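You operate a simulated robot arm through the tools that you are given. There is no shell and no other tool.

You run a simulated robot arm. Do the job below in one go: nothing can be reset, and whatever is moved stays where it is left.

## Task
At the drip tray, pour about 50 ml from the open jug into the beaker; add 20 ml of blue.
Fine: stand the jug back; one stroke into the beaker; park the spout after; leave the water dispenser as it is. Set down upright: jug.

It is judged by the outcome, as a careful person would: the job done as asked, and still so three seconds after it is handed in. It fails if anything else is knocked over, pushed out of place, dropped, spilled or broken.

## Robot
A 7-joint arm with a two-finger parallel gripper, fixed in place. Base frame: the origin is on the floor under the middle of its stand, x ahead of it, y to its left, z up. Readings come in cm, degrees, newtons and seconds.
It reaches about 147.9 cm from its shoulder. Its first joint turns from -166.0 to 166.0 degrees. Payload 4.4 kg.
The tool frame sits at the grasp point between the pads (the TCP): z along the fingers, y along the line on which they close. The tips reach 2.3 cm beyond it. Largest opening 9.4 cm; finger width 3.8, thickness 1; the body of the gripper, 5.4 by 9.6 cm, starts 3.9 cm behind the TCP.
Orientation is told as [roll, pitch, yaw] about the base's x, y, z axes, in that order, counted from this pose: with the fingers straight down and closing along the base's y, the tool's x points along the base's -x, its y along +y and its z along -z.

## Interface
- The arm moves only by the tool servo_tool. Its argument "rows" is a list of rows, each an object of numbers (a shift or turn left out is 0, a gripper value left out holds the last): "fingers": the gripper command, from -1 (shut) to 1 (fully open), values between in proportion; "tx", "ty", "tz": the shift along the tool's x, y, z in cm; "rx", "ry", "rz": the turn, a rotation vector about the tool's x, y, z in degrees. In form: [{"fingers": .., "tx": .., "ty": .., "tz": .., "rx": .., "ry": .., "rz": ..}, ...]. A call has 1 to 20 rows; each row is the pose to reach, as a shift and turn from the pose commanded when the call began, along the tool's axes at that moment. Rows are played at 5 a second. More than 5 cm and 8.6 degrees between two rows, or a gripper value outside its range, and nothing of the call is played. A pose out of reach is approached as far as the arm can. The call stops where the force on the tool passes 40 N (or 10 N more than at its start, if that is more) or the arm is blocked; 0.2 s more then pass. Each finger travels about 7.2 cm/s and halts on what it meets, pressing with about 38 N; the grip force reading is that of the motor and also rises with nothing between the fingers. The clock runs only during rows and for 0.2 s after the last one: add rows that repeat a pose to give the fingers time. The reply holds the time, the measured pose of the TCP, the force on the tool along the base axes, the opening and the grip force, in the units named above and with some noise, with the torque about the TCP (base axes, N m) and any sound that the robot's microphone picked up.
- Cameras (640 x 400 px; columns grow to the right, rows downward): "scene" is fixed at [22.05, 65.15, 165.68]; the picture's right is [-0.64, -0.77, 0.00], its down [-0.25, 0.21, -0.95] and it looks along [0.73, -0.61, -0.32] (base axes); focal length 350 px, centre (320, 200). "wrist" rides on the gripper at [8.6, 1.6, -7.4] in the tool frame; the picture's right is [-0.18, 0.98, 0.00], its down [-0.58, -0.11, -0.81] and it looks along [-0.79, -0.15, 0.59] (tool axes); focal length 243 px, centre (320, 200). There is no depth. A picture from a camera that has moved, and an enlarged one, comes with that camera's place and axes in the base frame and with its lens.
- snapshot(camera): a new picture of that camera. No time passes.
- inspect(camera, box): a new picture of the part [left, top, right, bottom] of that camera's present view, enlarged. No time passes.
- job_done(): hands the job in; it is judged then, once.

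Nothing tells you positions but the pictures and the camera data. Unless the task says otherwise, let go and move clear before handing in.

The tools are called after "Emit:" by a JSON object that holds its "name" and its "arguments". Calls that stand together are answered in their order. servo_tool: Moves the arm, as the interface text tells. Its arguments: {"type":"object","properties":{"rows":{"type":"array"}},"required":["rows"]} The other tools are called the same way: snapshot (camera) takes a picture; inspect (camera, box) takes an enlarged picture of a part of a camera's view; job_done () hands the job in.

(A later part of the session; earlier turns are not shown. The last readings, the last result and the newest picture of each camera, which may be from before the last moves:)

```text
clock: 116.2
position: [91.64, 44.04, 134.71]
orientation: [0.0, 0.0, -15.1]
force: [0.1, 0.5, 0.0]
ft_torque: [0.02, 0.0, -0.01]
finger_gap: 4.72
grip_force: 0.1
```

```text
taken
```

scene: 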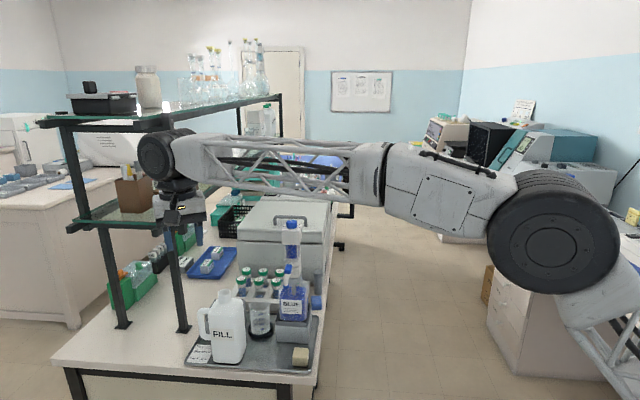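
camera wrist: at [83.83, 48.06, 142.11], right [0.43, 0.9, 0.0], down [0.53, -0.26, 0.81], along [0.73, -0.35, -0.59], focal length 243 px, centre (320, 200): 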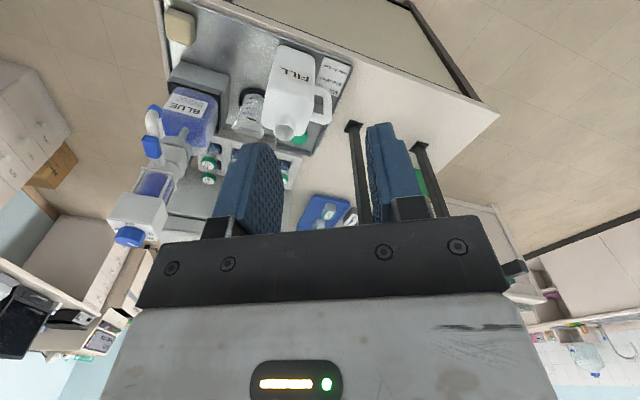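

Emit:
{"name": "inspect", "arguments": {"camera": "scene", "box": [270, 250, 320, 290]}}

Emit:
{"name": "inspect", "arguments": {"camera": "wrist", "box": [110, 70, 240, 250]}}

Emit:
{"name": "inspect", "arguments": {"camera": "scene", "box": [246, 295, 276, 340]}}

```text
10.00 times, centred on (295, 270) of scene
camera zoom: at [22.05, 65.15, 165.68], right [-0.64, -0.77, 0.0], down [-0.25, 0.21, -0.95], along [0.73, -0.61, -0.32], focal length 3503 px, centre (570, -500)
```

zoom: 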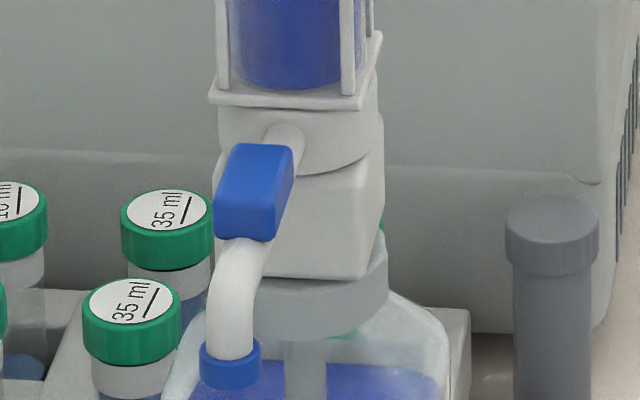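

```text
2.22 times, centred on (175, 160) of wrist
camera zoom: at [83.83, 48.06, 142.11], right [0.43, 0.9, 0.0], down [0.53, -0.26, 0.81], along [0.73, -0.35, -0.59], focal length 539 px, centre (642, 289)
```

zoom: 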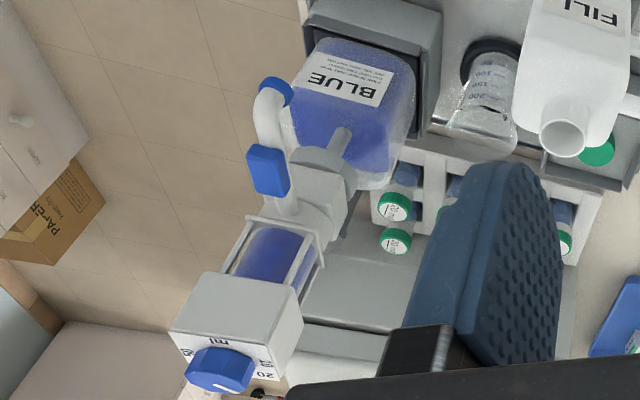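

```text
8.89 times, centred on (261, 318) of scene
camera zoom: at [22.05, 65.15, 165.68], right [-0.64, -0.77, 0.0], down [-0.25, 0.21, -0.95], along [0.73, -0.61, -0.32], focal length 3114 px, centre (844, -844)
```

zoom: 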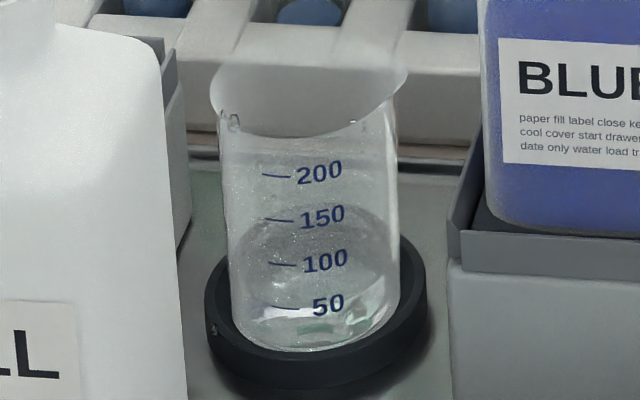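

The beaker reads right at 50 ml. The spout's blue block is at about (94.7, 16.3, 115.6), radius 6.9 cm; the tip is at radius 10.8 cm, the same as the beaker's distance, so a 90° swing puts it over the beaker. I'll test in the air whether the hand can follow this arc while holding the block.

Emit:
{"name": "servo_tool", "arguments": {"rows": [{"tx": -2.3, "ty": -3.2, "tz": -0.3, "rz": 5}, {"tx": -4.6, "ty": -6.4, "tz": -0.6, "rz": 11}, {"tx": -6.9, "ty": -9.6, "tz": -0.8, "rz": 17}, {"tx": -9.2, "ty": -12.8, "tz": -1.0, "rz": 23}, {"tx": -11.5, "ty": -16, "tz": -1.1, "rz": 29}, {"tx": -13.83, "ty": -19.17, "tz": -1.25, "rz": 35}, {"tx": -13.83, "ty": -19.17, "tz": -1.25, "rz": 41}, {"tx": -13.83, "ty": -19.17, "tz": -1.25, "rz": 45}, {"tx": -13.83, "ty": -19.17, "tz": -1.25, "rz": 45}]}}

Emit:
{"name": "servo_tool", "arguments": {"rows": [{"rz": 7.5}, {"rz": 15}, {"rz": 22.5}, {"rz": 30}, {"rz": 37.5}, {"rz": 45}, {"rz": 52.5}, {"rz": 60}, {"rz": 67.5}, {"rz": 75}, {"rz": 75}]}}

```text
clock: 118.2
position: [99.96, 22.09, 136.0]
orientation: [0.0, 0.0, -60.1]
force: [0.4, -0.4, -0.4]
ft_torque: [-0.03, 0.04, 0.0]
finger_gap: 4.72
grip_force: 0.0
```

```text
clock: 120.6
position: [99.83, 22.02, 135.97]
orientation: [0.1, 0.0, -135.1]
force: [-0.9, -1.0, 0.0]
ft_torque: [0.01, -0.01, 0.01]
finger_gap: 4.74
grip_force: 0.0
```

The hand can follow the whole arc. I'll position above the blue block with the fingers aligned across the spout and check alignment.

Emit:
{"name": "servo_tool", "arguments": {"rows": [{"rz": -7.5}, {"rz": -15, "tx": -1}, {"rz": -22.5, "tx": -2}, {"rz": -30, "tx": -3}, {"rz": -37.5, "tx": -4}, {"rz": -45, "tx": -5, "ty": 0.1}, {"rz": -52.5, "tx": -6, "ty": 0.2}, {"rz": -60, "tx": -7, "ty": 0.3}, {"rz": -67.5, "tx": -7.74, "ty": 0.39}, {"rz": -75, "tx": -7.74, "ty": 0.39}, {"rz": -82.5, "tx": -7.74, "ty": 0.39, "tz": 2}, {"rz": -90, "tx": -7.74, "ty": 0.39, "tz": 4}, {"rz": -90, "tx": -7.74, "ty": 0.39, "tz": 6}, {"rz": -90, "tx": -7.74, "ty": 0.39, "tz": 6}]}}

Emit:
{"name": "snapshot", "arguments": {"camera": "wrist"}}

Emit:
{"name": "inspect", "arguments": {"camera": "scene", "box": [260, 200, 330, 280]}}

```text
clock: 123.6
position: [94.56, 15.97, 129.9]
orientation: [0.0, 0.0, -45.1]
force: [0.4, -0.1, 0.1]
ft_torque: [-0.01, -0.01, -0.02]
finger_gap: 4.73
grip_force: 0.0
```

```text
taken
camera wrist: at [89.88, 23.45, 137.25], right [0.82, 0.57, 0.0], down [0.33, -0.49, 0.81], along [0.46, -0.67, -0.59], focal length 243 px, centre (320, 200)
```

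wrist: 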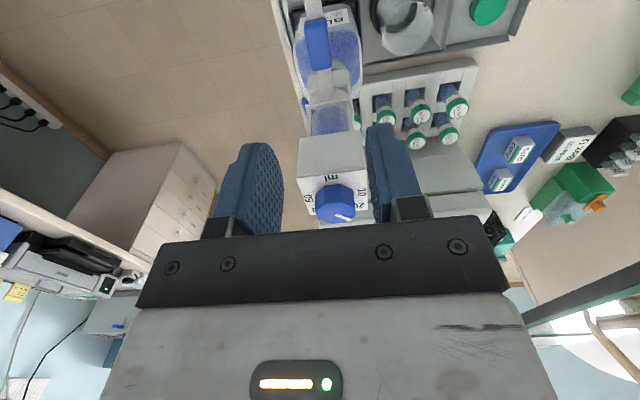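

```text
5.00 times, centred on (295, 240) of scene
camera zoom: at [22.05, 65.15, 165.68], right [-0.64, -0.77, 0.0], down [-0.25, 0.21, -0.95], along [0.73, -0.61, -0.32], focal length 1751 px, centre (445, 0)
```

zoom: 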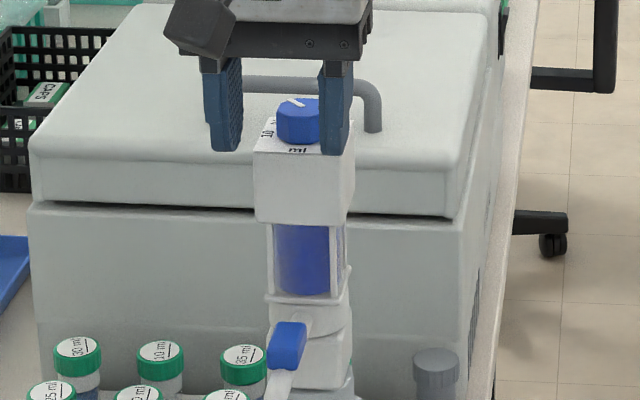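

Emit:
{"name": "inspect", "arguments": {"camera": "wrist", "box": [270, 0, 390, 180]}}

```text
2.22 times, centred on (330, 90) of wrist
camera zoom: at [89.88, 23.45, 137.25], right [0.82, 0.57, 0.0], down [0.33, -0.49, 0.81], along [0.46, -0.67, -0.59], focal length 539 px, centre (298, 444)
```

zoom: 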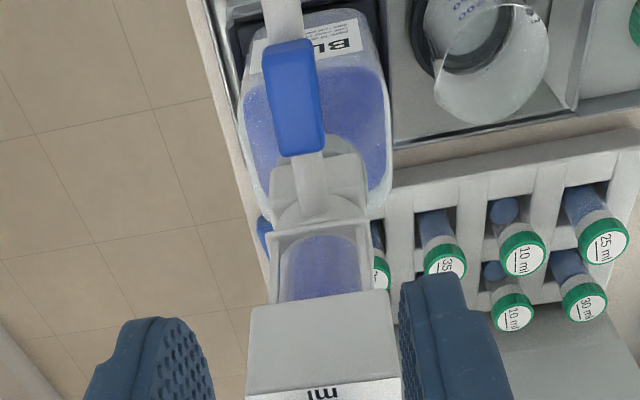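

The block is centred between the fingers (width 1.7 cm). I'll shift 0.4 cm outward, descend so the pads flank it, and close gently.

Emit:
{"name": "servo_tool", "arguments": {"rows": [{"tx": 0.4, "tz": 2.5}, {"tx": 0.4, "tz": 5}, {"tx": 0.4, "tz": 7.5}, {"tx": 0.4, "tz": 10}, {"tx": 0.4, "tz": 12}, {"tx": 0.4, "tz": 13.3}, {"tx": 0.4, "tz": 13.3}]}}

Emit:
{"name": "inspect", "arguments": {"camera": "scene", "box": [265, 230, 325, 290]}}

Emit:
{"name": "inspect", "arguments": {"camera": "wrist", "box": [240, 60, 420, 230]}}

```text
clock: 125.2
position: [94.46, 16.46, 116.63]
orientation: [0.0, -0.1, -45.0]
force: [-1.8, 1.4, 0.3]
ft_torque: [-0.03, -0.01, 0.03]
finger_gap: 4.69
grip_force: 0.1
heard: click
```

```text
6.67 times, centred on (295, 260) of scene
camera zoom: at [22.05, 65.15, 165.68], right [-0.64, -0.77, 0.0], down [-0.25, 0.21, -0.95], along [0.73, -0.61, -0.32], focal length 2335 px, centre (487, -200)
```

zoom: 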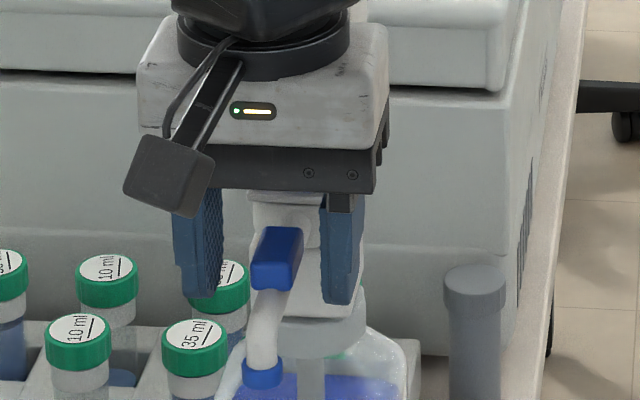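

```text
2.35 times, centred on (330, 145) of wrist
camera zoom: at [89.66, 23.9, 123.96], right [0.83, 0.56, 0.0], down [0.33, -0.49, 0.81], along [0.45, -0.67, -0.59], focal length 571 px, centre (296, 329)
```

zoom: 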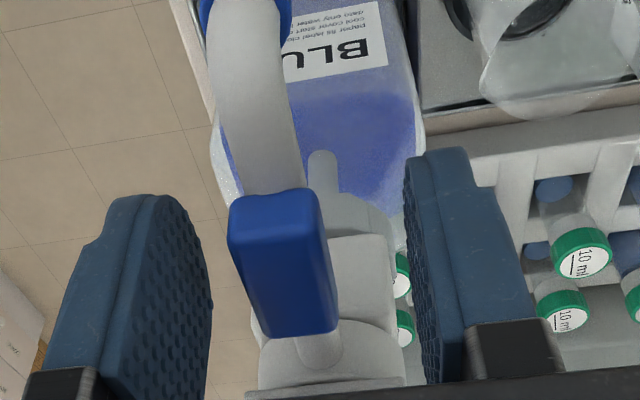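

A click was heard, so I'll pause and find out what was touched.

Emit:
{"name": "servo_tool", "arguments": {"rows": [{"tx": 0}]}}

Emit:
{"name": "snapshot", "arguments": {"camera": "wrist"}}

Emit:
{"name": "snapshot", "arguments": {"camera": "scene"}}

Emit:
{"name": "inspect", "arguments": {"camera": "scene", "box": [240, 190, 340, 300]}}

```text
clock: 125.6
position: [94.51, 16.51, 116.69]
orientation: [0.0, 0.0, -45.0]
force: [-1.5, 1.3, -0.2]
ft_torque: [-0.02, 0.01, 0.01]
finger_gap: 4.68
grip_force: 0.1
```

```text
taken
camera wrist: at [89.66, 23.9, 124.04], right [0.83, 0.56, 0.0], down [0.33, -0.49, 0.81], along [0.46, -0.67, -0.59], focal length 243 px, centre (320, 200)
```

wrist: 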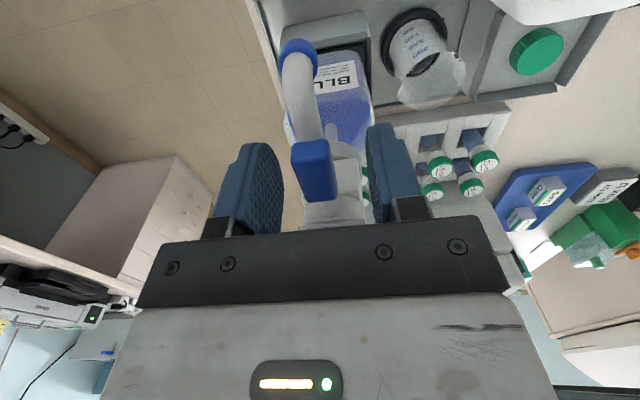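

```text
taken
```

scene: 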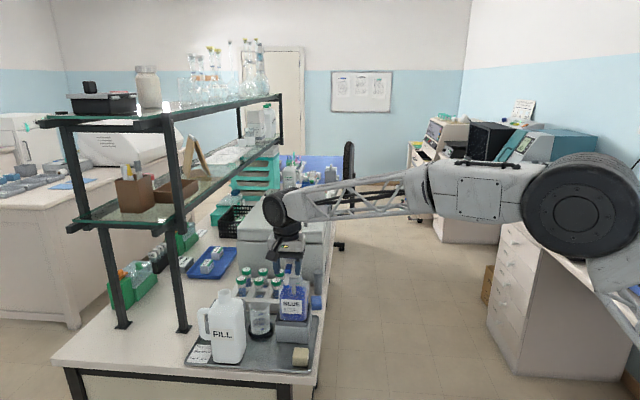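

```text
3.64 times, centred on (290, 245) of scene
camera zoom: at [22.05, 65.15, 165.68], right [-0.64, -0.77, 0.0], down [-0.25, 0.21, -0.95], along [0.73, -0.61, -0.32], focal length 1274 px, centre (429, 36)
```

zoom: 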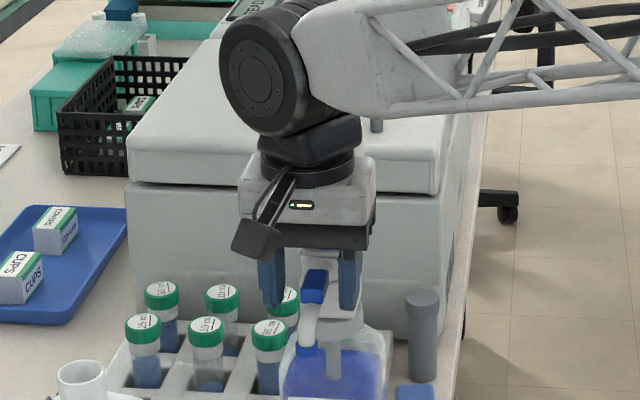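

Something is pressing lightly (about 2 N) on the hand from the dispenser side. I'll back straight up and check the dial and head.

Emit:
{"name": "servo_tool", "arguments": {"rows": [{"tz": -0.5}]}}

Emit:
{"name": "servo_tool", "arguments": {"rows": [{"tz": -1}, {"tz": -2}, {"tz": -4}, {"tz": -6}, {"tz": -8}, {"tz": -10}, {"tz": -13}, {"tz": -13}]}}

Emit:
{"name": "inspect", "arguments": {"camera": "scene", "box": [265, 200, 325, 290]}}

Emit:
{"name": "inspect", "arguments": {"camera": "wrist", "box": [270, 0, 390, 240]}}

```text
clock: 126.0
position: [94.39, 16.52, 117.24]
orientation: [0.0, 0.1, -45.0]
force: [-1.0, 0.5, -0.9]
ft_torque: [0.0, -0.07, -0.02]
finger_gap: 4.69
grip_force: 0.1
```

```text
clock: 127.8
position: [94.45, 16.32, 130.21]
orientation: [0.0, 0.0, -45.0]
force: [-1.1, -0.9, -0.2]
ft_torque: [0.0, 0.03, -0.02]
finger_gap: 4.71
grip_force: 0.0
```

```text
4.44 times, centred on (295, 245) of scene
camera zoom: at [22.05, 65.15, 165.68], right [-0.64, -0.77, 0.0], down [-0.25, 0.21, -0.95], along [0.73, -0.61, -0.32], focal length 1557 px, centre (431, 0)
```

zoom: 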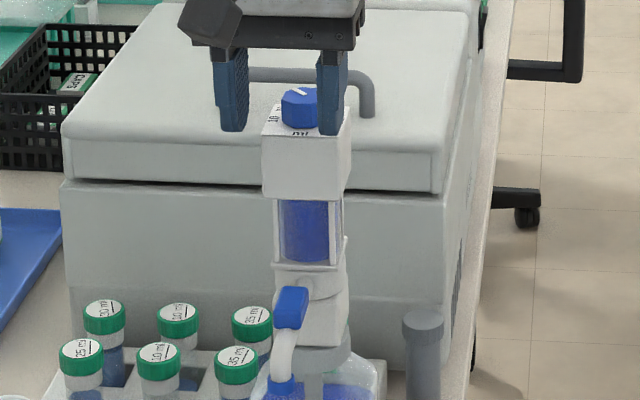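

```text
1.67 times, centred on (330, 120) of wrist
camera zoom: at [89.6, 23.79, 137.62], right [0.83, 0.56, 0.0], down [0.33, -0.49, 0.81], along [0.46, -0.67, -0.59], focal length 404 px, centre (303, 333)
```

zoom: 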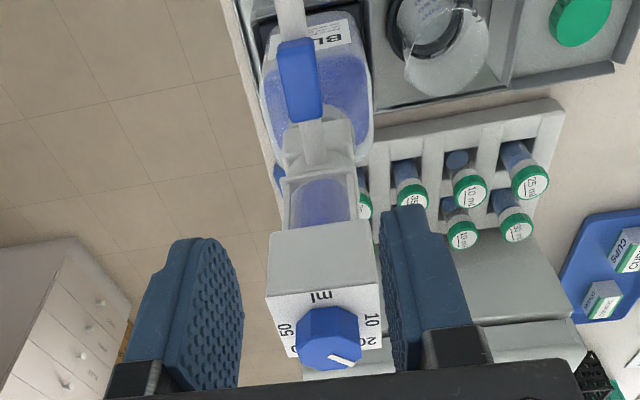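

Emit:
{"name": "inspect", "arguments": {"camera": "wrist", "box": [290, 170, 370, 230]}}

Emit:
{"name": "inspect", "arguments": {"camera": "scene", "box": [275, 205, 320, 245]}}

```text
6.67 times, centred on (330, 200) of wrist
camera zoom: at [89.6, 23.79, 137.62], right [0.83, 0.56, 0.0], down [0.33, -0.49, 0.81], along [0.46, -0.67, -0.59], focal length 1618 px, centre (253, 200)
```

zoom: 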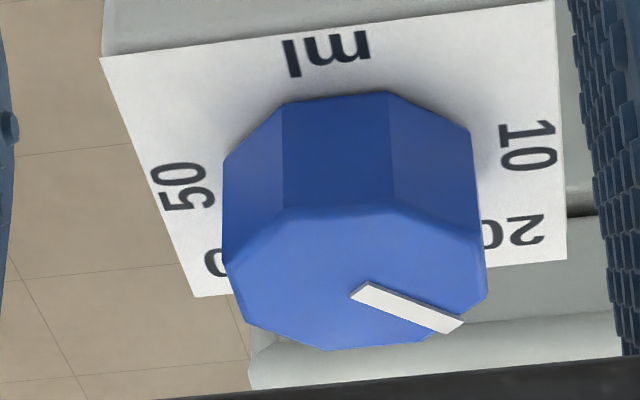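

```text
10.00 times, centred on (298, 225) of scene
camera zoom: at [22.05, 65.15, 165.68], right [-0.64, -0.77, 0.0], down [-0.25, 0.21, -0.95], along [0.73, -0.61, -0.32], focal length 3503 px, centre (545, -50)
```

zoom: 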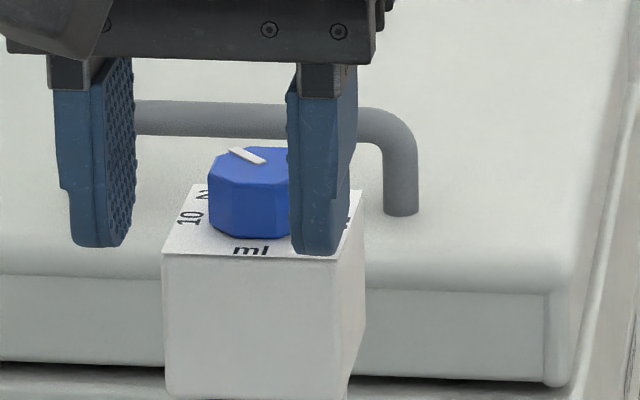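

The dial and head are unchanged; most likely the hand's flange brushed the edge of the dispenser head. I'll approach again 1.2 cm farther out and a bit higher, and straddle the block loosely like a fork.

Emit:
{"name": "servo_tool", "arguments": {"rows": [{"tx": 1.2}, {"tx": 1.2, "tz": 2.5, "fingers": -0.2}, {"tx": 1.2, "tz": 5}, {"tx": 1.2, "tz": 7.5}, {"tx": 1.2, "tz": 10}, {"tx": 1.2, "tz": 11.6}, {"tx": 1.2, "tz": 12.9}, {"tx": 1.2, "tz": 12.9}]}}

Emit:
{"name": "inspect", "arguments": {"camera": "wrist", "box": [240, 60, 420, 230]}}

Emit:
{"name": "inspect", "arguments": {"camera": "scene", "box": [265, 210, 325, 290]}}

```text
clock: 129.6
position: [93.67, 17.3, 117.1]
orientation: [0.1, 0.1, -45.1]
force: [-0.7, 0.5, 0.9]
ft_torque: [-0.01, 0.01, 0.01]
finger_gap: 3.73
grip_force: 0.1
```

```text
2.35 times, centred on (330, 145) of wrist
camera zoom: at [88.92, 24.72, 124.47], right [0.83, 0.56, 0.0], down [0.33, -0.49, 0.81], along [0.46, -0.67, -0.59], focal length 571 px, centre (296, 329)
```

zoom: 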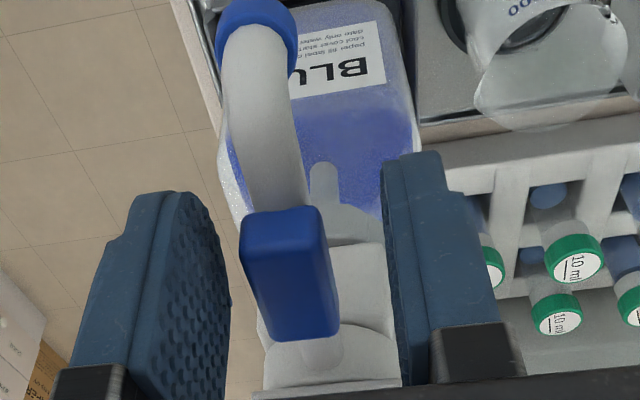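

```text
5.00 times, centred on (295, 250) of scene
camera zoom: at [22.05, 65.15, 165.68], right [-0.64, -0.77, 0.0], down [-0.25, 0.21, -0.95], along [0.73, -0.61, -0.32], focal length 1751 px, centre (445, -50)
```

zoom: 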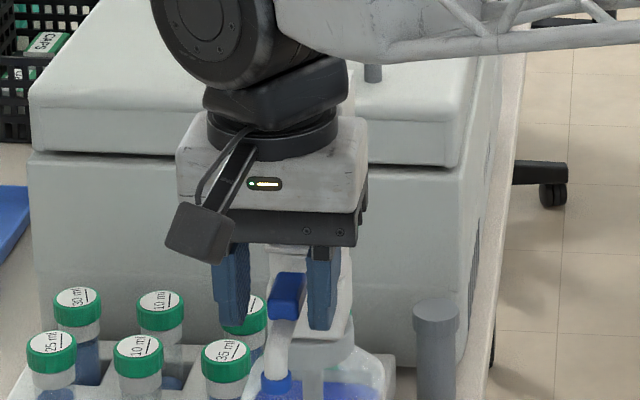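

No contact this time. I'll centre on the block and close to a loose fork (about 2.2 cm gap around the 1.7 cm block).

Emit:
{"name": "servo_tool", "arguments": {"rows": [{"ty": -0.18}, {"ty": -0.18, "fingers": -0.35}, {"ty": -0.18, "fingers": -0.53}, {"ty": -0.18, "fingers": -0.53}]}}

Emit:
{"name": "inspect", "arguments": {"camera": "wrist", "box": [240, 60, 420, 230]}}

```text
clock: 130.6
position: [93.52, 17.13, 117.21]
orientation: [0.0, 0.0, -45.0]
force: [0.0, 0.3, 0.1]
ft_torque: [0.01, -0.03, 0.01]
finger_gap: 2.22
grip_force: 0.2
```

```text
2.35 times, centred on (330, 145) of wrist
camera zoom: at [88.79, 24.62, 124.54], right [0.83, 0.56, 0.0], down [0.33, -0.49, 0.81], along [0.46, -0.67, -0.59], focal length 571 px, centre (296, 329)
```

zoom: 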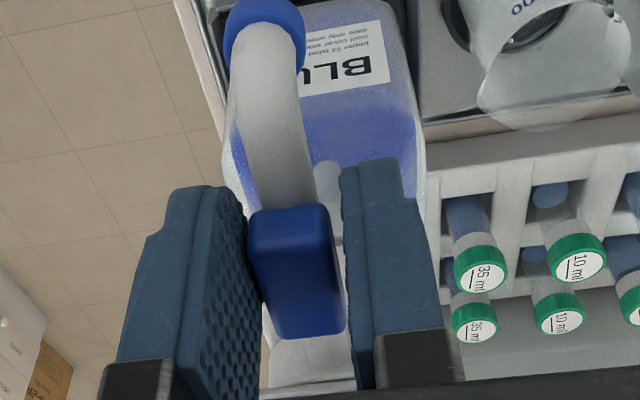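

The fork is around the block. I'll sweep the spout clockwise 45° first and check.

Emit:
{"name": "servo_tool", "arguments": {"rows": [{"tx": -0.032, "ty": 0.723, "rz": 5}, {"tx": -0.126, "ty": 1.441, "rz": 10}, {"tx": -0.283, "ty": 2.148, "rz": 15}, {"tx": -0.5, "ty": 2.839, "rz": 20}, {"tx": -0.778, "ty": 3.508, "rz": 25}, {"tx": -1.112, "ty": 4.15, "rz": 30}, {"tx": -1.501, "ty": 4.761, "rz": 35}, {"tx": -1.942, "ty": 5.335, "rz": 40}, {"tx": -2.431, "ty": 5.869, "rz": 45}, {"tx": -2.431, "ty": 5.869, "rz": 45}]}}

Emit:
{"name": "inspect", "arguments": {"camera": "wrist", "box": [240, 60, 420, 230]}}

Emit:
{"name": "inspect", "arguments": {"camera": "scene", "box": [245, 210, 325, 320]}}

```text
clock: 132.8
position: [99.42, 19.52, 117.23]
orientation: [0.1, 0.0, -90.1]
force: [-0.4, 1.6, -0.7]
ft_torque: [-0.07, -0.02, -0.03]
finger_gap: 2.2
grip_force: 0.1
```

```text
2.35 times, centred on (330, 145) of wrist
camera zoom: at [101.08, 28.47, 124.65], right [0.98, -0.18, 0.0], down [-0.11, -0.58, 0.81], along [-0.15, -0.79, -0.59], focal length 571 px, centre (296, 329)
```

zoom: 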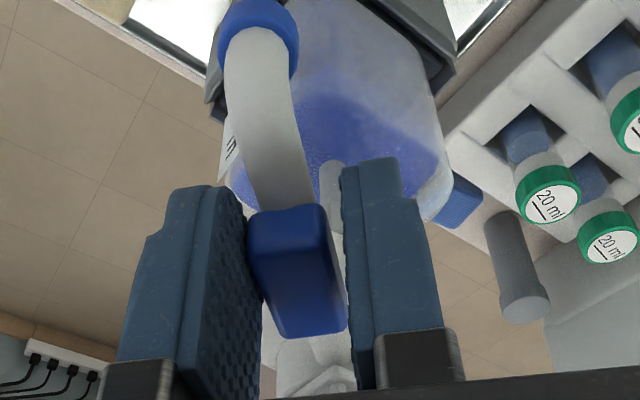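

```text
3.64 times, centred on (285, 265) of scene
camera zoom: at [22.05, 65.15, 165.68], right [-0.64, -0.77, 0.0], down [-0.25, 0.21, -0.95], along [0.73, -0.61, -0.32], focal length 1274 px, centre (447, -36)
```

zoom: 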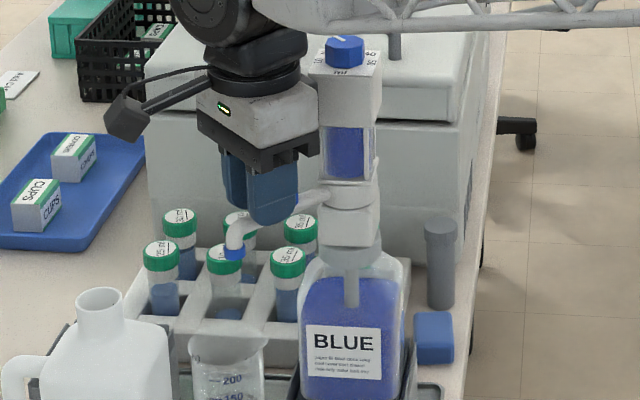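

The spout swings freely with the fork. I'll continue the remaining 45°.

Emit:
{"name": "servo_tool", "arguments": {"rows": [{"tx": -0.032, "ty": 0.723, "rz": 5}, {"tx": -0.126, "ty": 1.441, "rz": 10}, {"tx": -0.283, "ty": 2.148, "rz": 15}, {"tx": -0.5, "ty": 2.839, "rz": 20}, {"tx": -0.778, "ty": 3.508, "rz": 25}, {"tx": -1.112, "ty": 4.15, "rz": 30}, {"tx": -1.501, "ty": 4.761, "rz": 35}, {"tx": -1.942, "ty": 5.335, "rz": 40}, {"tx": -2.431, "ty": 5.869, "rz": 45}, {"tx": -2.431, "ty": 5.869, "rz": 45}]}}

Emit:
{"name": "inspect", "arguments": {"camera": "scene", "box": [235, 230, 325, 340]}}

Emit:
{"name": "snapshot", "arguments": {"camera": "wrist"}}

```text
clock: 135.0
position: [105.36, 17.19, 117.33]
orientation: [0.0, 0.0, -135.1]
force: [-0.4, 0.0, -0.3]
ft_torque: [-0.01, -0.01, 0.0]
finger_gap: 2.22
grip_force: 0.1
```

```text
3.64 times, centred on (280, 285) of scene
camera zoom: at [22.05, 65.15, 165.68], right [-0.64, -0.77, 0.0], down [-0.25, 0.21, -0.95], along [0.73, -0.61, -0.32], focal length 1274 px, centre (466, -109)
```

zoom: 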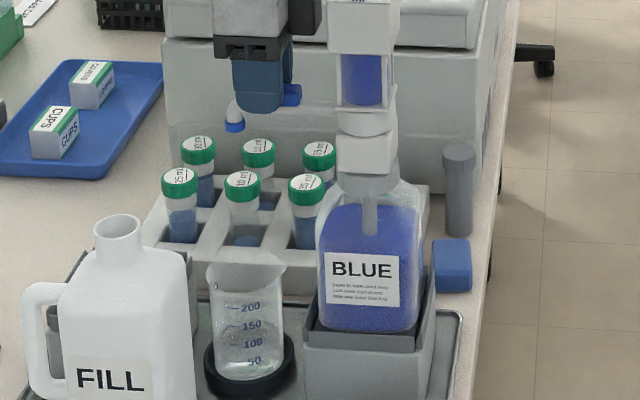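

```text
taken
camera wrist: at [112.76, 22.41, 124.74], right [0.56, -0.83, 0.0], down [-0.49, -0.33, 0.81], along [-0.67, -0.45, -0.59], focal length 243 px, centre (320, 200)
```

wrist: 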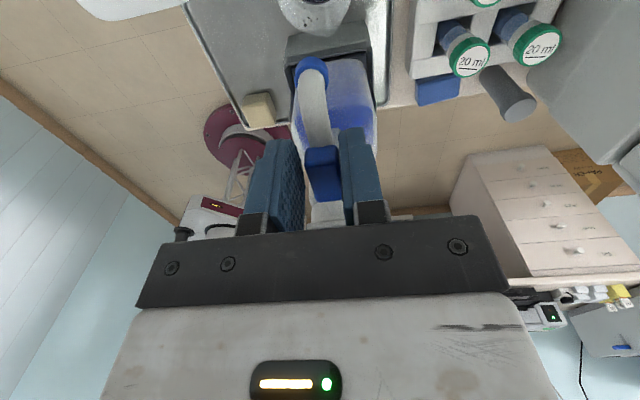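

Emit:
{"name": "inspect", "arguments": {"camera": "scene", "box": [255, 255, 285, 325]}}

Emit:
{"name": "inspect", "arguments": {"camera": "wrist", "box": [250, 0, 390, 220]}}

```text
5.71 times, centred on (270, 290) of scene
camera zoom: at [22.05, 65.15, 165.68], right [-0.64, -0.77, 0.0], down [-0.25, 0.21, -0.95], along [0.73, -0.61, -0.32], focal length 2002 px, centre (606, -314)
```

zoom: 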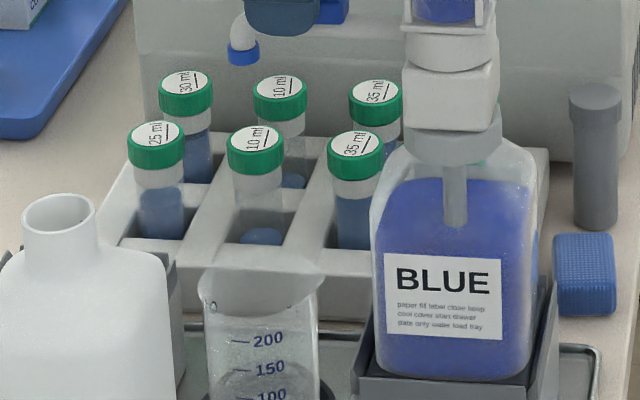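

```text
1.82 times, centred on (320, 110) of wrist
camera zoom: at [112.76, 22.41, 124.74], right [0.56, -0.83, 0.0], down [-0.49, -0.33, 0.81], along [-0.67, -0.45, -0.59], focal length 441 px, centre (320, 364)
```

zoom: 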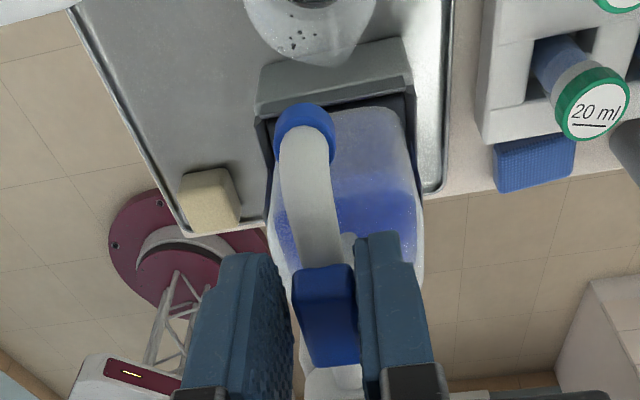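

The tip is above the beaker but about 1 cm past centre. I'll nudge the spout back a few degrees.

Emit:
{"name": "servo_tool", "arguments": {"rows": [{"tx": -0.02, "ty": -0.58, "rz": -4}, {"tx": -0.062, "ty": -1.01, "rz": -7}, {"tx": -0.081, "ty": -1.155, "rz": -8}, {"tx": -0.081, "ty": -1.155, "rz": -8}]}}

Emit:
{"name": "inspect", "arguments": {"camera": "scene", "box": [255, 255, 285, 325]}}

Emit:
{"name": "inspect", "arguments": {"camera": "wrist", "box": [250, 0, 390, 220]}}

```text
clock: 136.0
position: [104.37, 17.99, 117.22]
orientation: [-0.1, 0.0, -126.9]
force: [0.2, 0.2, 0.1]
ft_torque: [0.01, -0.04, 0.0]
finger_gap: 2.21
grip_force: 0.5
```

```text
5.71 times, centred on (270, 290) of scene
camera zoom: at [22.05, 65.15, 165.68], right [-0.64, -0.77, 0.0], down [-0.25, 0.21, -0.95], along [0.73, -0.61, -0.32], focal length 2002 px, centre (606, -314)
```

zoom: 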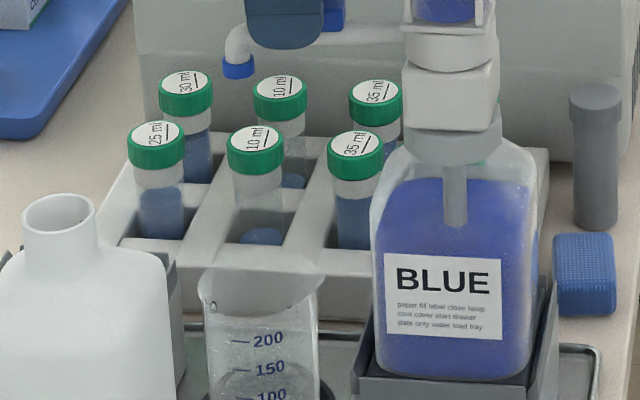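

```text
1.82 times, centred on (320, 110) of wrist
camera zoom: at [111.01, 24.06, 124.62], right [0.67, -0.74, 0.0], down [-0.44, -0.4, 0.81], along [-0.6, -0.54, -0.59], focal length 441 px, centre (320, 364)
```

zoom: 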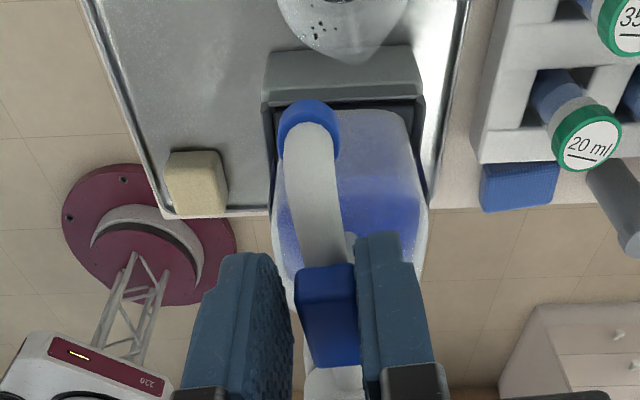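

The tip is now within about 0.5 cm of the beaker's centre line. I'll open, lift clear, and check that the spout stays put.

Emit:
{"name": "servo_tool", "arguments": {"rows": [{"fingers": -0.35}, {"fingers": -0.2}, {"fingers": -0.2, "tz": -1}, {"tz": -3}, {"tz": -6}, {"tz": -10}, {"tz": -14}, {"tz": -17}, {"tz": -17}]}}

Emit:
{"name": "inspect", "arguments": {"camera": "scene", "box": [245, 220, 315, 330]}}

Emit:
{"name": "inspect", "arguments": {"camera": "wrist", "box": [230, 0, 410, 140]}}

```text
clock: 138.0
position: [104.36, 18.25, 134.33]
orientation: [0.0, 0.1, -126.9]
force: [-0.4, -0.2, 0.3]
ft_torque: [0.02, -0.01, 0.01]
finger_gap: 3.77
grip_force: 0.1
```

```text
3.64 times, centred on (280, 275) of scene
camera zoom: at [22.05, 65.15, 165.68], right [-0.64, -0.77, 0.0], down [-0.25, 0.21, -0.95], along [0.73, -0.61, -0.32], focal length 1274 px, centre (466, -73)
```

zoom: 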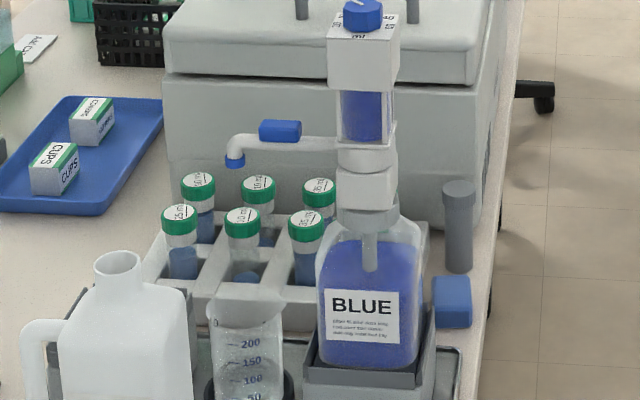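

```text
2.86 times, centred on (320, 70) of wrist
camera zoom: at [111.08, 24.24, 141.67], right [0.67, -0.74, 0.0], down [-0.44, -0.4, 0.81], along [-0.6, -0.54, -0.59], focal length 693 px, centre (320, 571)
```

zoom: 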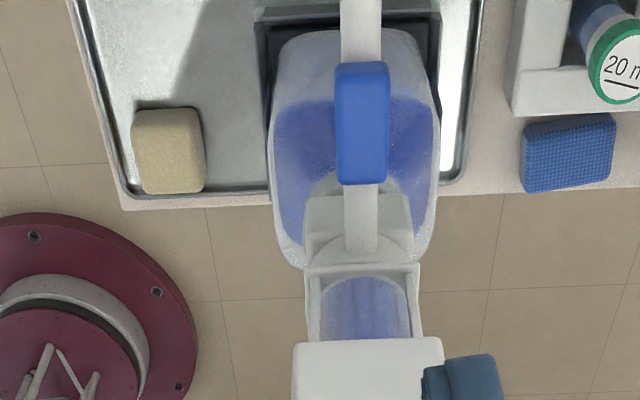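

The spout stays over the beaker. Now I'll move over the dial with the fingers closed, check the dial once more, and then make one slow press.

Emit:
{"name": "servo_tool", "arguments": {"rows": [{"rz": -7, "tx": -1, "fingers": -0.6}, {"rz": -14, "tx": -2, "fingers": -1}, {"rz": -21, "tx": -3}, {"rz": -28, "tx": -4}, {"rz": -35, "tx": -5}, {"rz": -42, "tx": -6, "ty": 0.1}, {"rz": -49, "tx": -7, "ty": 0.2}, {"rz": -56, "tx": -8, "ty": 0.24}, {"rz": -62, "tx": -8.39, "ty": 0.24}, {"rz": -67, "tx": -8.39, "ty": 0.24}, {"rz": -67, "tx": -8.39, "ty": 0.24}]}}

Emit:
{"name": "snapshot", "arguments": {"camera": "wrist"}}

Emit:
{"name": "inspect", "arguments": {"camera": "scene", "box": [265, 190, 325, 250]}}

```text
clock: 140.4
position: [99.52, 11.1, 134.37]
orientation: [0.0, 0.0, -60.0]
force: [-0.8, -0.4, -0.3]
ft_torque: [-0.02, 0.0, 0.01]
finger_gap: 0.01
grip_force: 37.7
```

```text
taken
camera wrist: at [96.76, 19.58, 141.73], right [0.94, 0.33, 0.0], down [0.2, -0.56, 0.81], along [0.27, -0.76, -0.59], focal length 243 px, centre (320, 200)
```

wrist: 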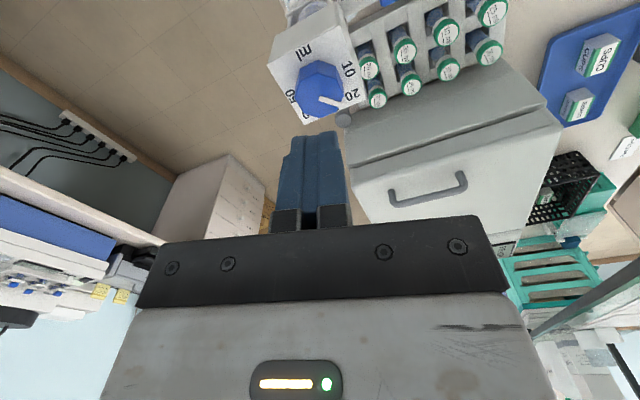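

```text
6.67 times, centred on (295, 220) of scene
camera zoom: at [22.05, 65.15, 165.68], right [-0.64, -0.77, 0.0], down [-0.25, 0.21, -0.95], along [0.73, -0.61, -0.32], focal length 2335 px, centre (487, 67)
```

zoom: 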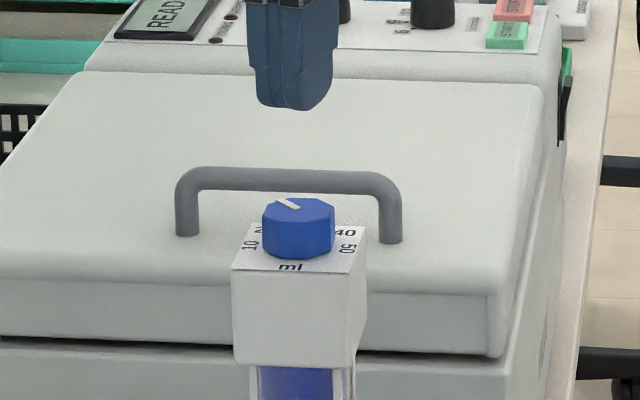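

Emit:
{"name": "inspect", "arguments": {"camera": "wrist", "box": [265, 10, 375, 130]}}

```text
3.33 times, centred on (320, 70) of wrist
camera zoom: at [96.76, 19.58, 141.73], right [0.94, 0.33, 0.0], down [0.2, -0.56, 0.81], along [0.27, -0.76, -0.59], focal length 809 px, centre (320, 633)
```

zoom: 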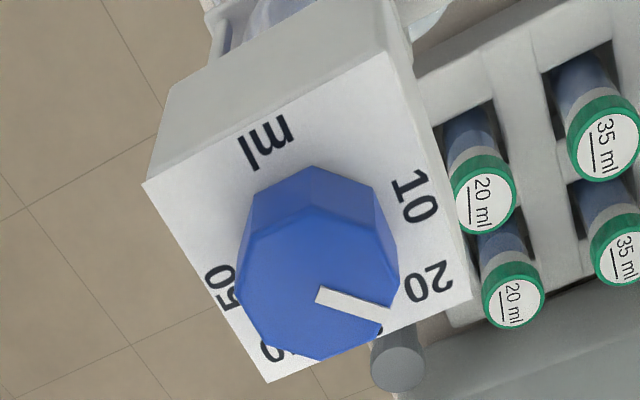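

The dial is on 20 (pointer within about 1° of the mark). I'll come down onto the knob and press slowly.

Emit:
{"name": "servo_tool", "arguments": {"rows": [{"tz": 1.5}, {"tz": 3}, {"tz": 4}, {"tz": 4.4}, {"tz": 4.4}]}}

Emit:
{"name": "servo_tool", "arguments": {"rows": [{"tz": 0.2}, {"tz": 0.4}, {"tz": 0.6}, {"tz": 0.8}]}}

Emit:
{"name": "inspect", "arguments": {"camera": "scene", "box": [245, 200, 325, 330]}}

```text
clock: 141.6
position: [99.46, 11.04, 130.03]
orientation: [0.0, 0.0, -60.0]
force: [-0.6, 0.5, -0.3]
ft_torque: [0.0, 0.0, 0.02]
finger_gap: 0.0
grip_force: 38.2
```

```text
clock: 142.6
position: [99.39, 11.3, 129.13]
orientation: [0.0, 0.0, -60.0]
force: [0.3, -2.0, 4.3]
ft_torque: [-0.07, -0.03, 0.0]
finger_gap: 0.0
grip_force: 38.2
```

```text
3.08 times, centred on (285, 265) of scene
camera zoom: at [22.05, 65.15, 165.68], right [-0.64, -0.77, 0.0], down [-0.25, 0.21, -0.95], along [0.73, -0.61, -0.32], focal length 1078 px, centre (428, 0)
```

zoom: 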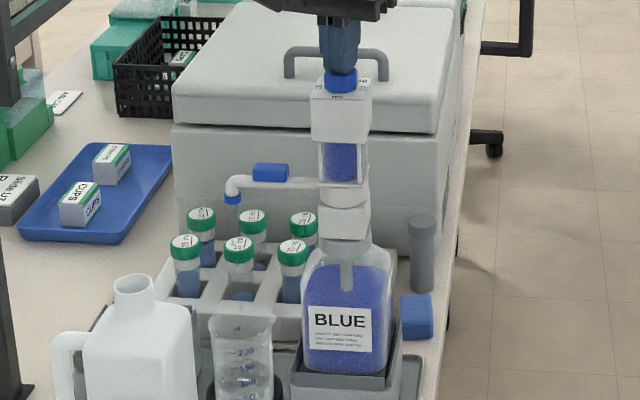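

Contact is made (about 4 N). I'll continue in one steady stroke until it bottoms out.

Emit:
{"name": "servo_tool", "arguments": {"rows": [{"tz": 0.15}, {"tz": 0.3}, {"tz": 0.45}, {"tz": 0.6}, {"tz": 0.75}]}}

Emit:
{"name": "inspect", "arguments": {"camera": "scene", "box": [245, 200, 325, 330]}}

```text
clock: 143.8
position: [99.58, 11.05, 128.36]
orientation: [-0.1, 0.0, -60.0]
force: [-2.3, -1.0, 5.5]
ft_torque: [0.02, 0.06, -0.01]
finger_gap: 0.01
grip_force: 38.2
heard: click
```

```text
3.08 times, centred on (285, 265) of scene
camera zoom: at [22.05, 65.15, 165.68], right [-0.64, -0.77, 0.0], down [-0.25, 0.21, -0.95], along [0.73, -0.61, -0.32], focal length 1078 px, centre (428, 0)
```

zoom: 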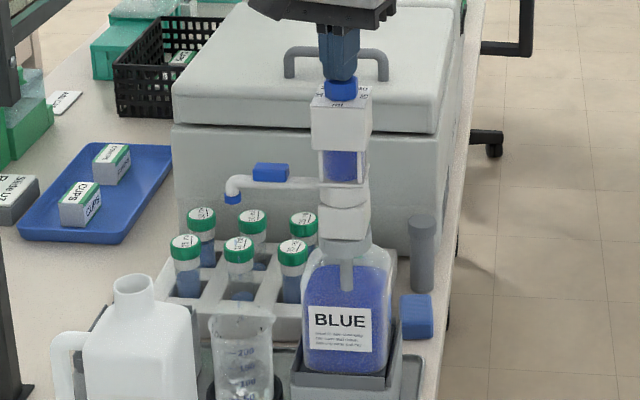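

Emit:
{"name": "inspect", "arguments": {"camera": "scene", "box": [250, 255, 285, 340]}}

Emit:
{"name": "inspect", "arguments": {"camera": "scene", "box": [270, 335, 320, 370]}}

Emit:
{"name": "inspect", "arguments": {"camera": "scene", "box": [270, 205, 320, 270]}}

```text
4.71 times, centred on (268, 298) of scene
camera zoom: at [22.05, 65.15, 165.68], right [-0.64, -0.77, 0.0], down [-0.25, 0.21, -0.95], along [0.73, -0.61, -0.32], focal length 1648 px, centre (567, -259)
```

zoom: 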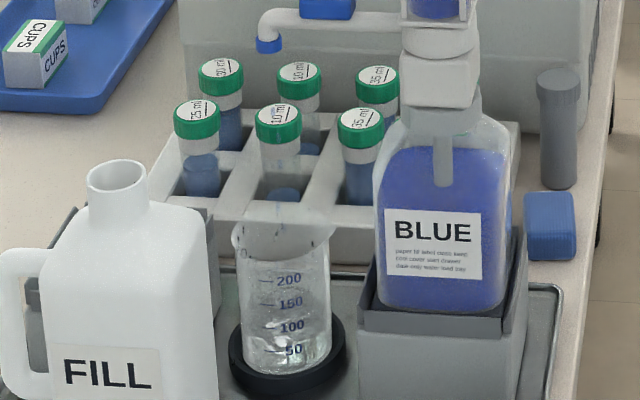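

```text
11.43 times, centred on (295, 352) of scene
camera zoom: at [22.05, 65.15, 165.68], right [-0.64, -0.77, 0.0], down [-0.25, 0.21, -0.95], along [0.73, -0.61, -0.32], focal length 4003 px, centre (606, -1543)
```

zoom: 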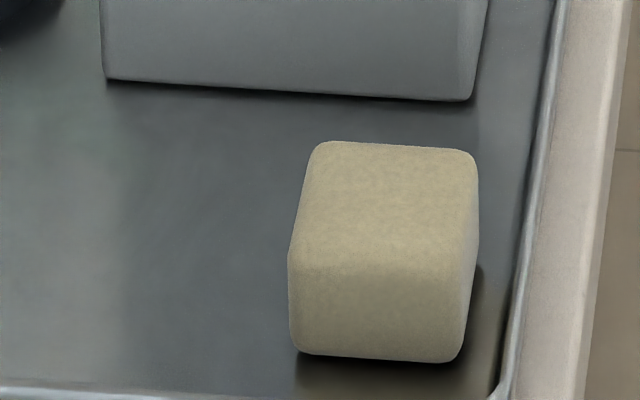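

```text
6.15 times, centred on (295, 238) of scene
camera zoom: at [22.05, 65.15, 165.68], right [-0.64, -0.77, 0.0], down [-0.25, 0.21, -0.95], along [0.73, -0.61, -0.32], focal length 2156 px, centre (474, -31)
```

zoom: 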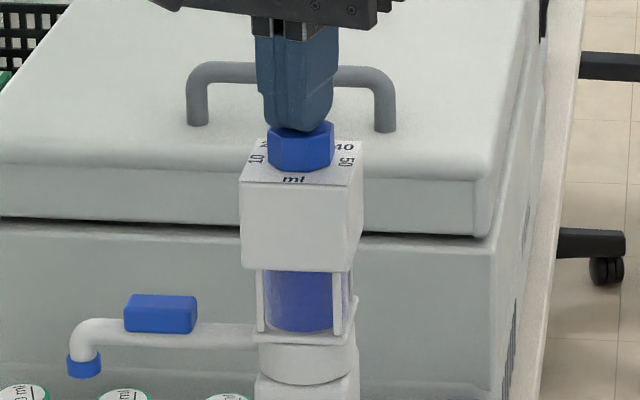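

No blue yet and the force is low, so the stroke isn't finished. I'll continue pressing steadily.

Emit:
{"name": "servo_tool", "arguments": {"rows": [{"tz": 0.15}, {"tz": 0.3}, {"tz": 0.45}, {"tz": 0.6}]}}

Emit:
{"name": "inspect", "arguments": {"camera": "scene", "box": [250, 205, 320, 340]}}

```text
clock: 144.8
position: [99.5, 11.12, 127.88]
orientation: [0.0, -0.1, -60.0]
force: [4.3, -0.2, 11.2]
ft_torque: [-0.04, -0.11, 0.03]
finger_gap: 0.04
grip_force: 38.2
```

```text
2.96 times, centred on (285, 272) of scene
camera zoom: at [22.05, 65.15, 165.68], right [-0.64, -0.77, 0.0], down [-0.25, 0.21, -0.95], along [0.73, -0.61, -0.32], focal length 1038 px, centre (424, -15)
```

zoom: 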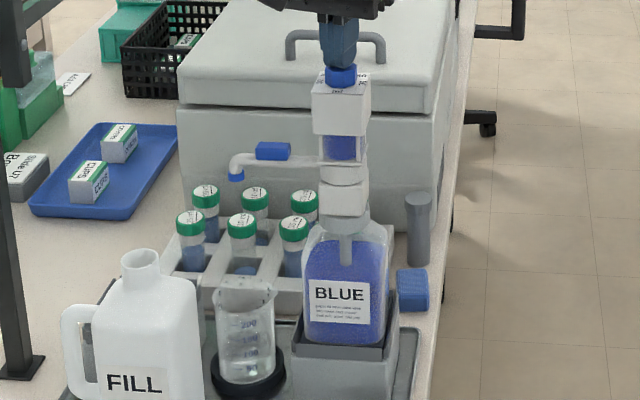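

Emit:
{"name": "inspect", "arguments": {"camera": "scene", "box": [250, 255, 280, 340]}}

Emit:
{"name": "inspect", "arguments": {"camera": "scene", "box": [255, 255, 275, 275]}}

Emit:
{"name": "inspect", "arguments": {"camera": "scene", "box": [246, 305, 276, 336]}}

```text
4.71 times, centred on (265, 298) of scene
camera zoom: at [22.05, 65.15, 165.68], right [-0.64, -0.77, 0.0], down [-0.25, 0.21, -0.95], along [0.73, -0.61, -0.32], focal length 1648 px, centre (579, -259)
```

zoom: 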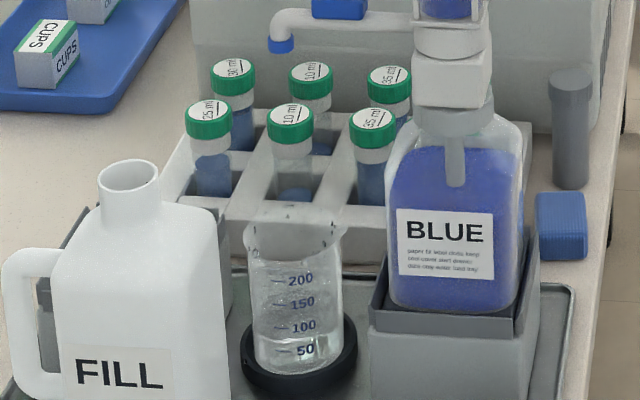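

```text
16.00 times, centred on (265, 265) of scene
camera zoom: at [22.05, 65.15, 165.68], right [-0.64, -0.77, 0.0], down [-0.25, 0.21, -0.95], along [0.73, -0.61, -0.32], focal length 5604 px, centre (1200, -840)
```

zoom: 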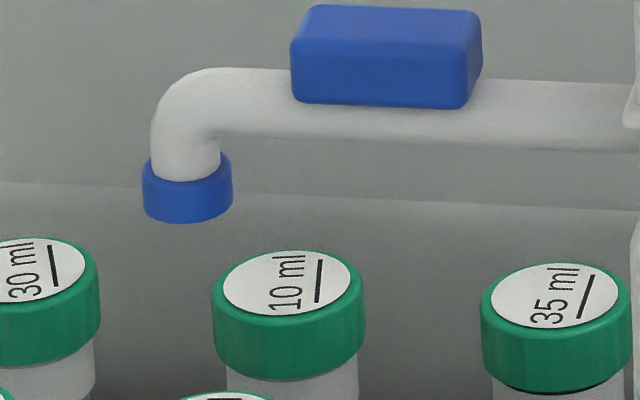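

```text
12.90 times, centred on (261, 320) of scene
camera zoom: at [22.05, 65.15, 165.68], right [-0.64, -0.77, 0.0], down [-0.25, 0.21, -0.95], along [0.73, -0.61, -0.32], focal length 4520 px, centre (1081, -1355)
```

zoom: 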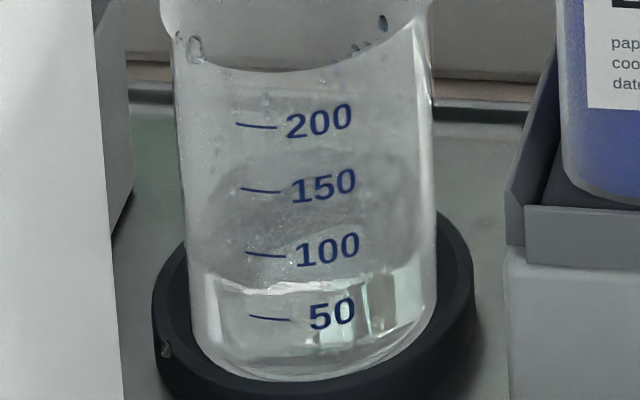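

Emit:
{"name": "inspect", "arguments": {"camera": "scene", "box": [252, 320, 272, 334]}}

Emit:
{"name": "servo_tool", "arguments": {"rows": [{"tz": 0}]}}

Emit:
{"name": "inspect", "arguments": {"camera": "scene", "box": [252, 320, 272, 334]}}

```text
16.00 times, centred on (262, 327) of scene
camera zoom: at [22.05, 65.15, 165.68], right [-0.64, -0.77, 0.0], down [-0.25, 0.21, -0.95], along [0.73, -0.61, -0.32], focal length 5604 px, centre (1248, -1832)
```

zoom: 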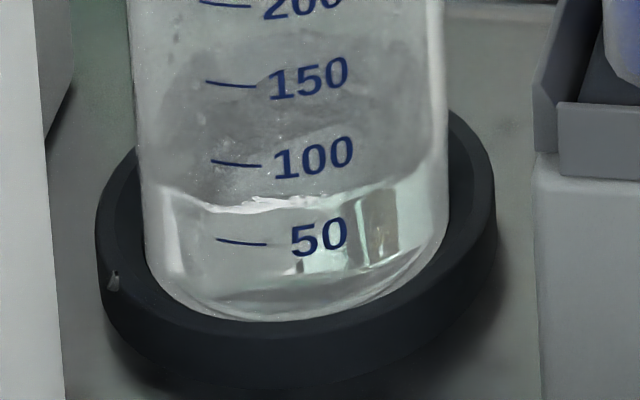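

```text
clock: 145.2
position: [99.56, 11.12, 127.85]
orientation: [0.1, 0.1, -60.0]
force: [5.1, -0.6, 14.1]
ft_torque: [-0.03, -0.15, 0.01]
finger_gap: 0.0
grip_force: 38.4
```

```text
16.00 times, centred on (262, 327) of scene
camera zoom: at [22.05, 65.15, 165.68], right [-0.64, -0.77, 0.0], down [-0.25, 0.21, -0.95], along [0.73, -0.61, -0.32], focal length 5604 px, centre (1248, -1832)
```

zoom: 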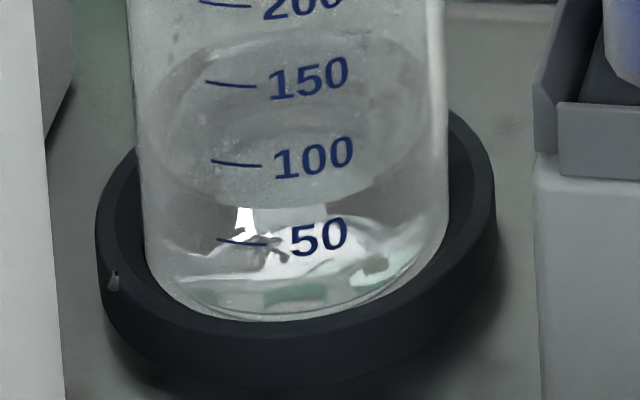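

The level rose from 50 to about 70 ml and the piston has reached its stop (1.6 cm of travel, force rising). One stroke is done; I'll lift off straight up.

Emit:
{"name": "servo_tool", "arguments": {"rows": [{"tz": -0.4}, {"tz": -0.9}, {"tz": -1.5}, {"tz": -2.2}, {"tz": -3.5}, {"tz": -5.5}, {"tz": -8}, {"tz": -8}]}}

Emit:
{"name": "inspect", "arguments": {"camera": "scene", "box": [250, 205, 320, 340]}}

Emit:
{"name": "inspect", "arguments": {"camera": "scene", "box": [252, 320, 272, 334]}}

```text
clock: 147.0
position: [99.58, 11.35, 135.84]
orientation: [0.0, 0.0, -60.0]
force: [0.0, 0.2, -0.2]
ft_torque: [0.01, 0.04, 0.02]
finger_gap: 0.02
grip_force: 37.6
```

```text
2.96 times, centred on (285, 272) of scene
camera zoom: at [22.05, 65.15, 165.68], right [-0.64, -0.77, 0.0], down [-0.25, 0.21, -0.95], along [0.73, -0.61, -0.32], focal length 1038 px, centre (424, -15)
```

zoom: 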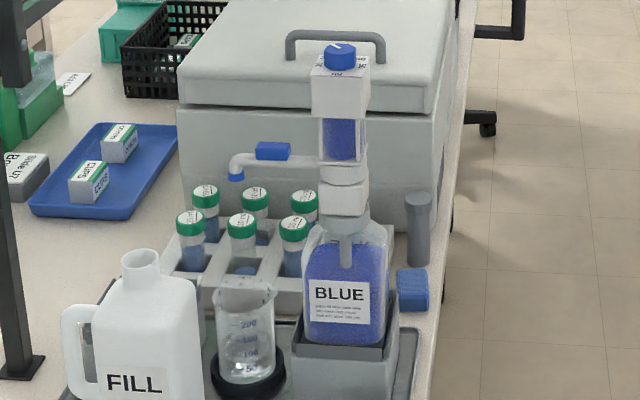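

```text
16.00 times, centred on (262, 327) of scene
camera zoom: at [22.05, 65.15, 165.68], right [-0.64, -0.77, 0.0], down [-0.25, 0.21, -0.95], along [0.73, -0.61, -0.32], focal length 5604 px, centre (1248, -1832)
```

zoom: 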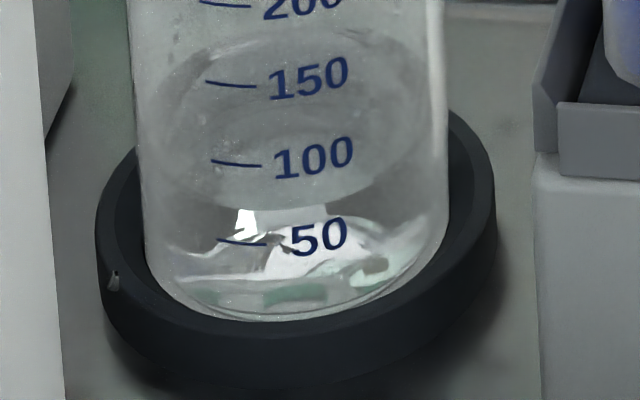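

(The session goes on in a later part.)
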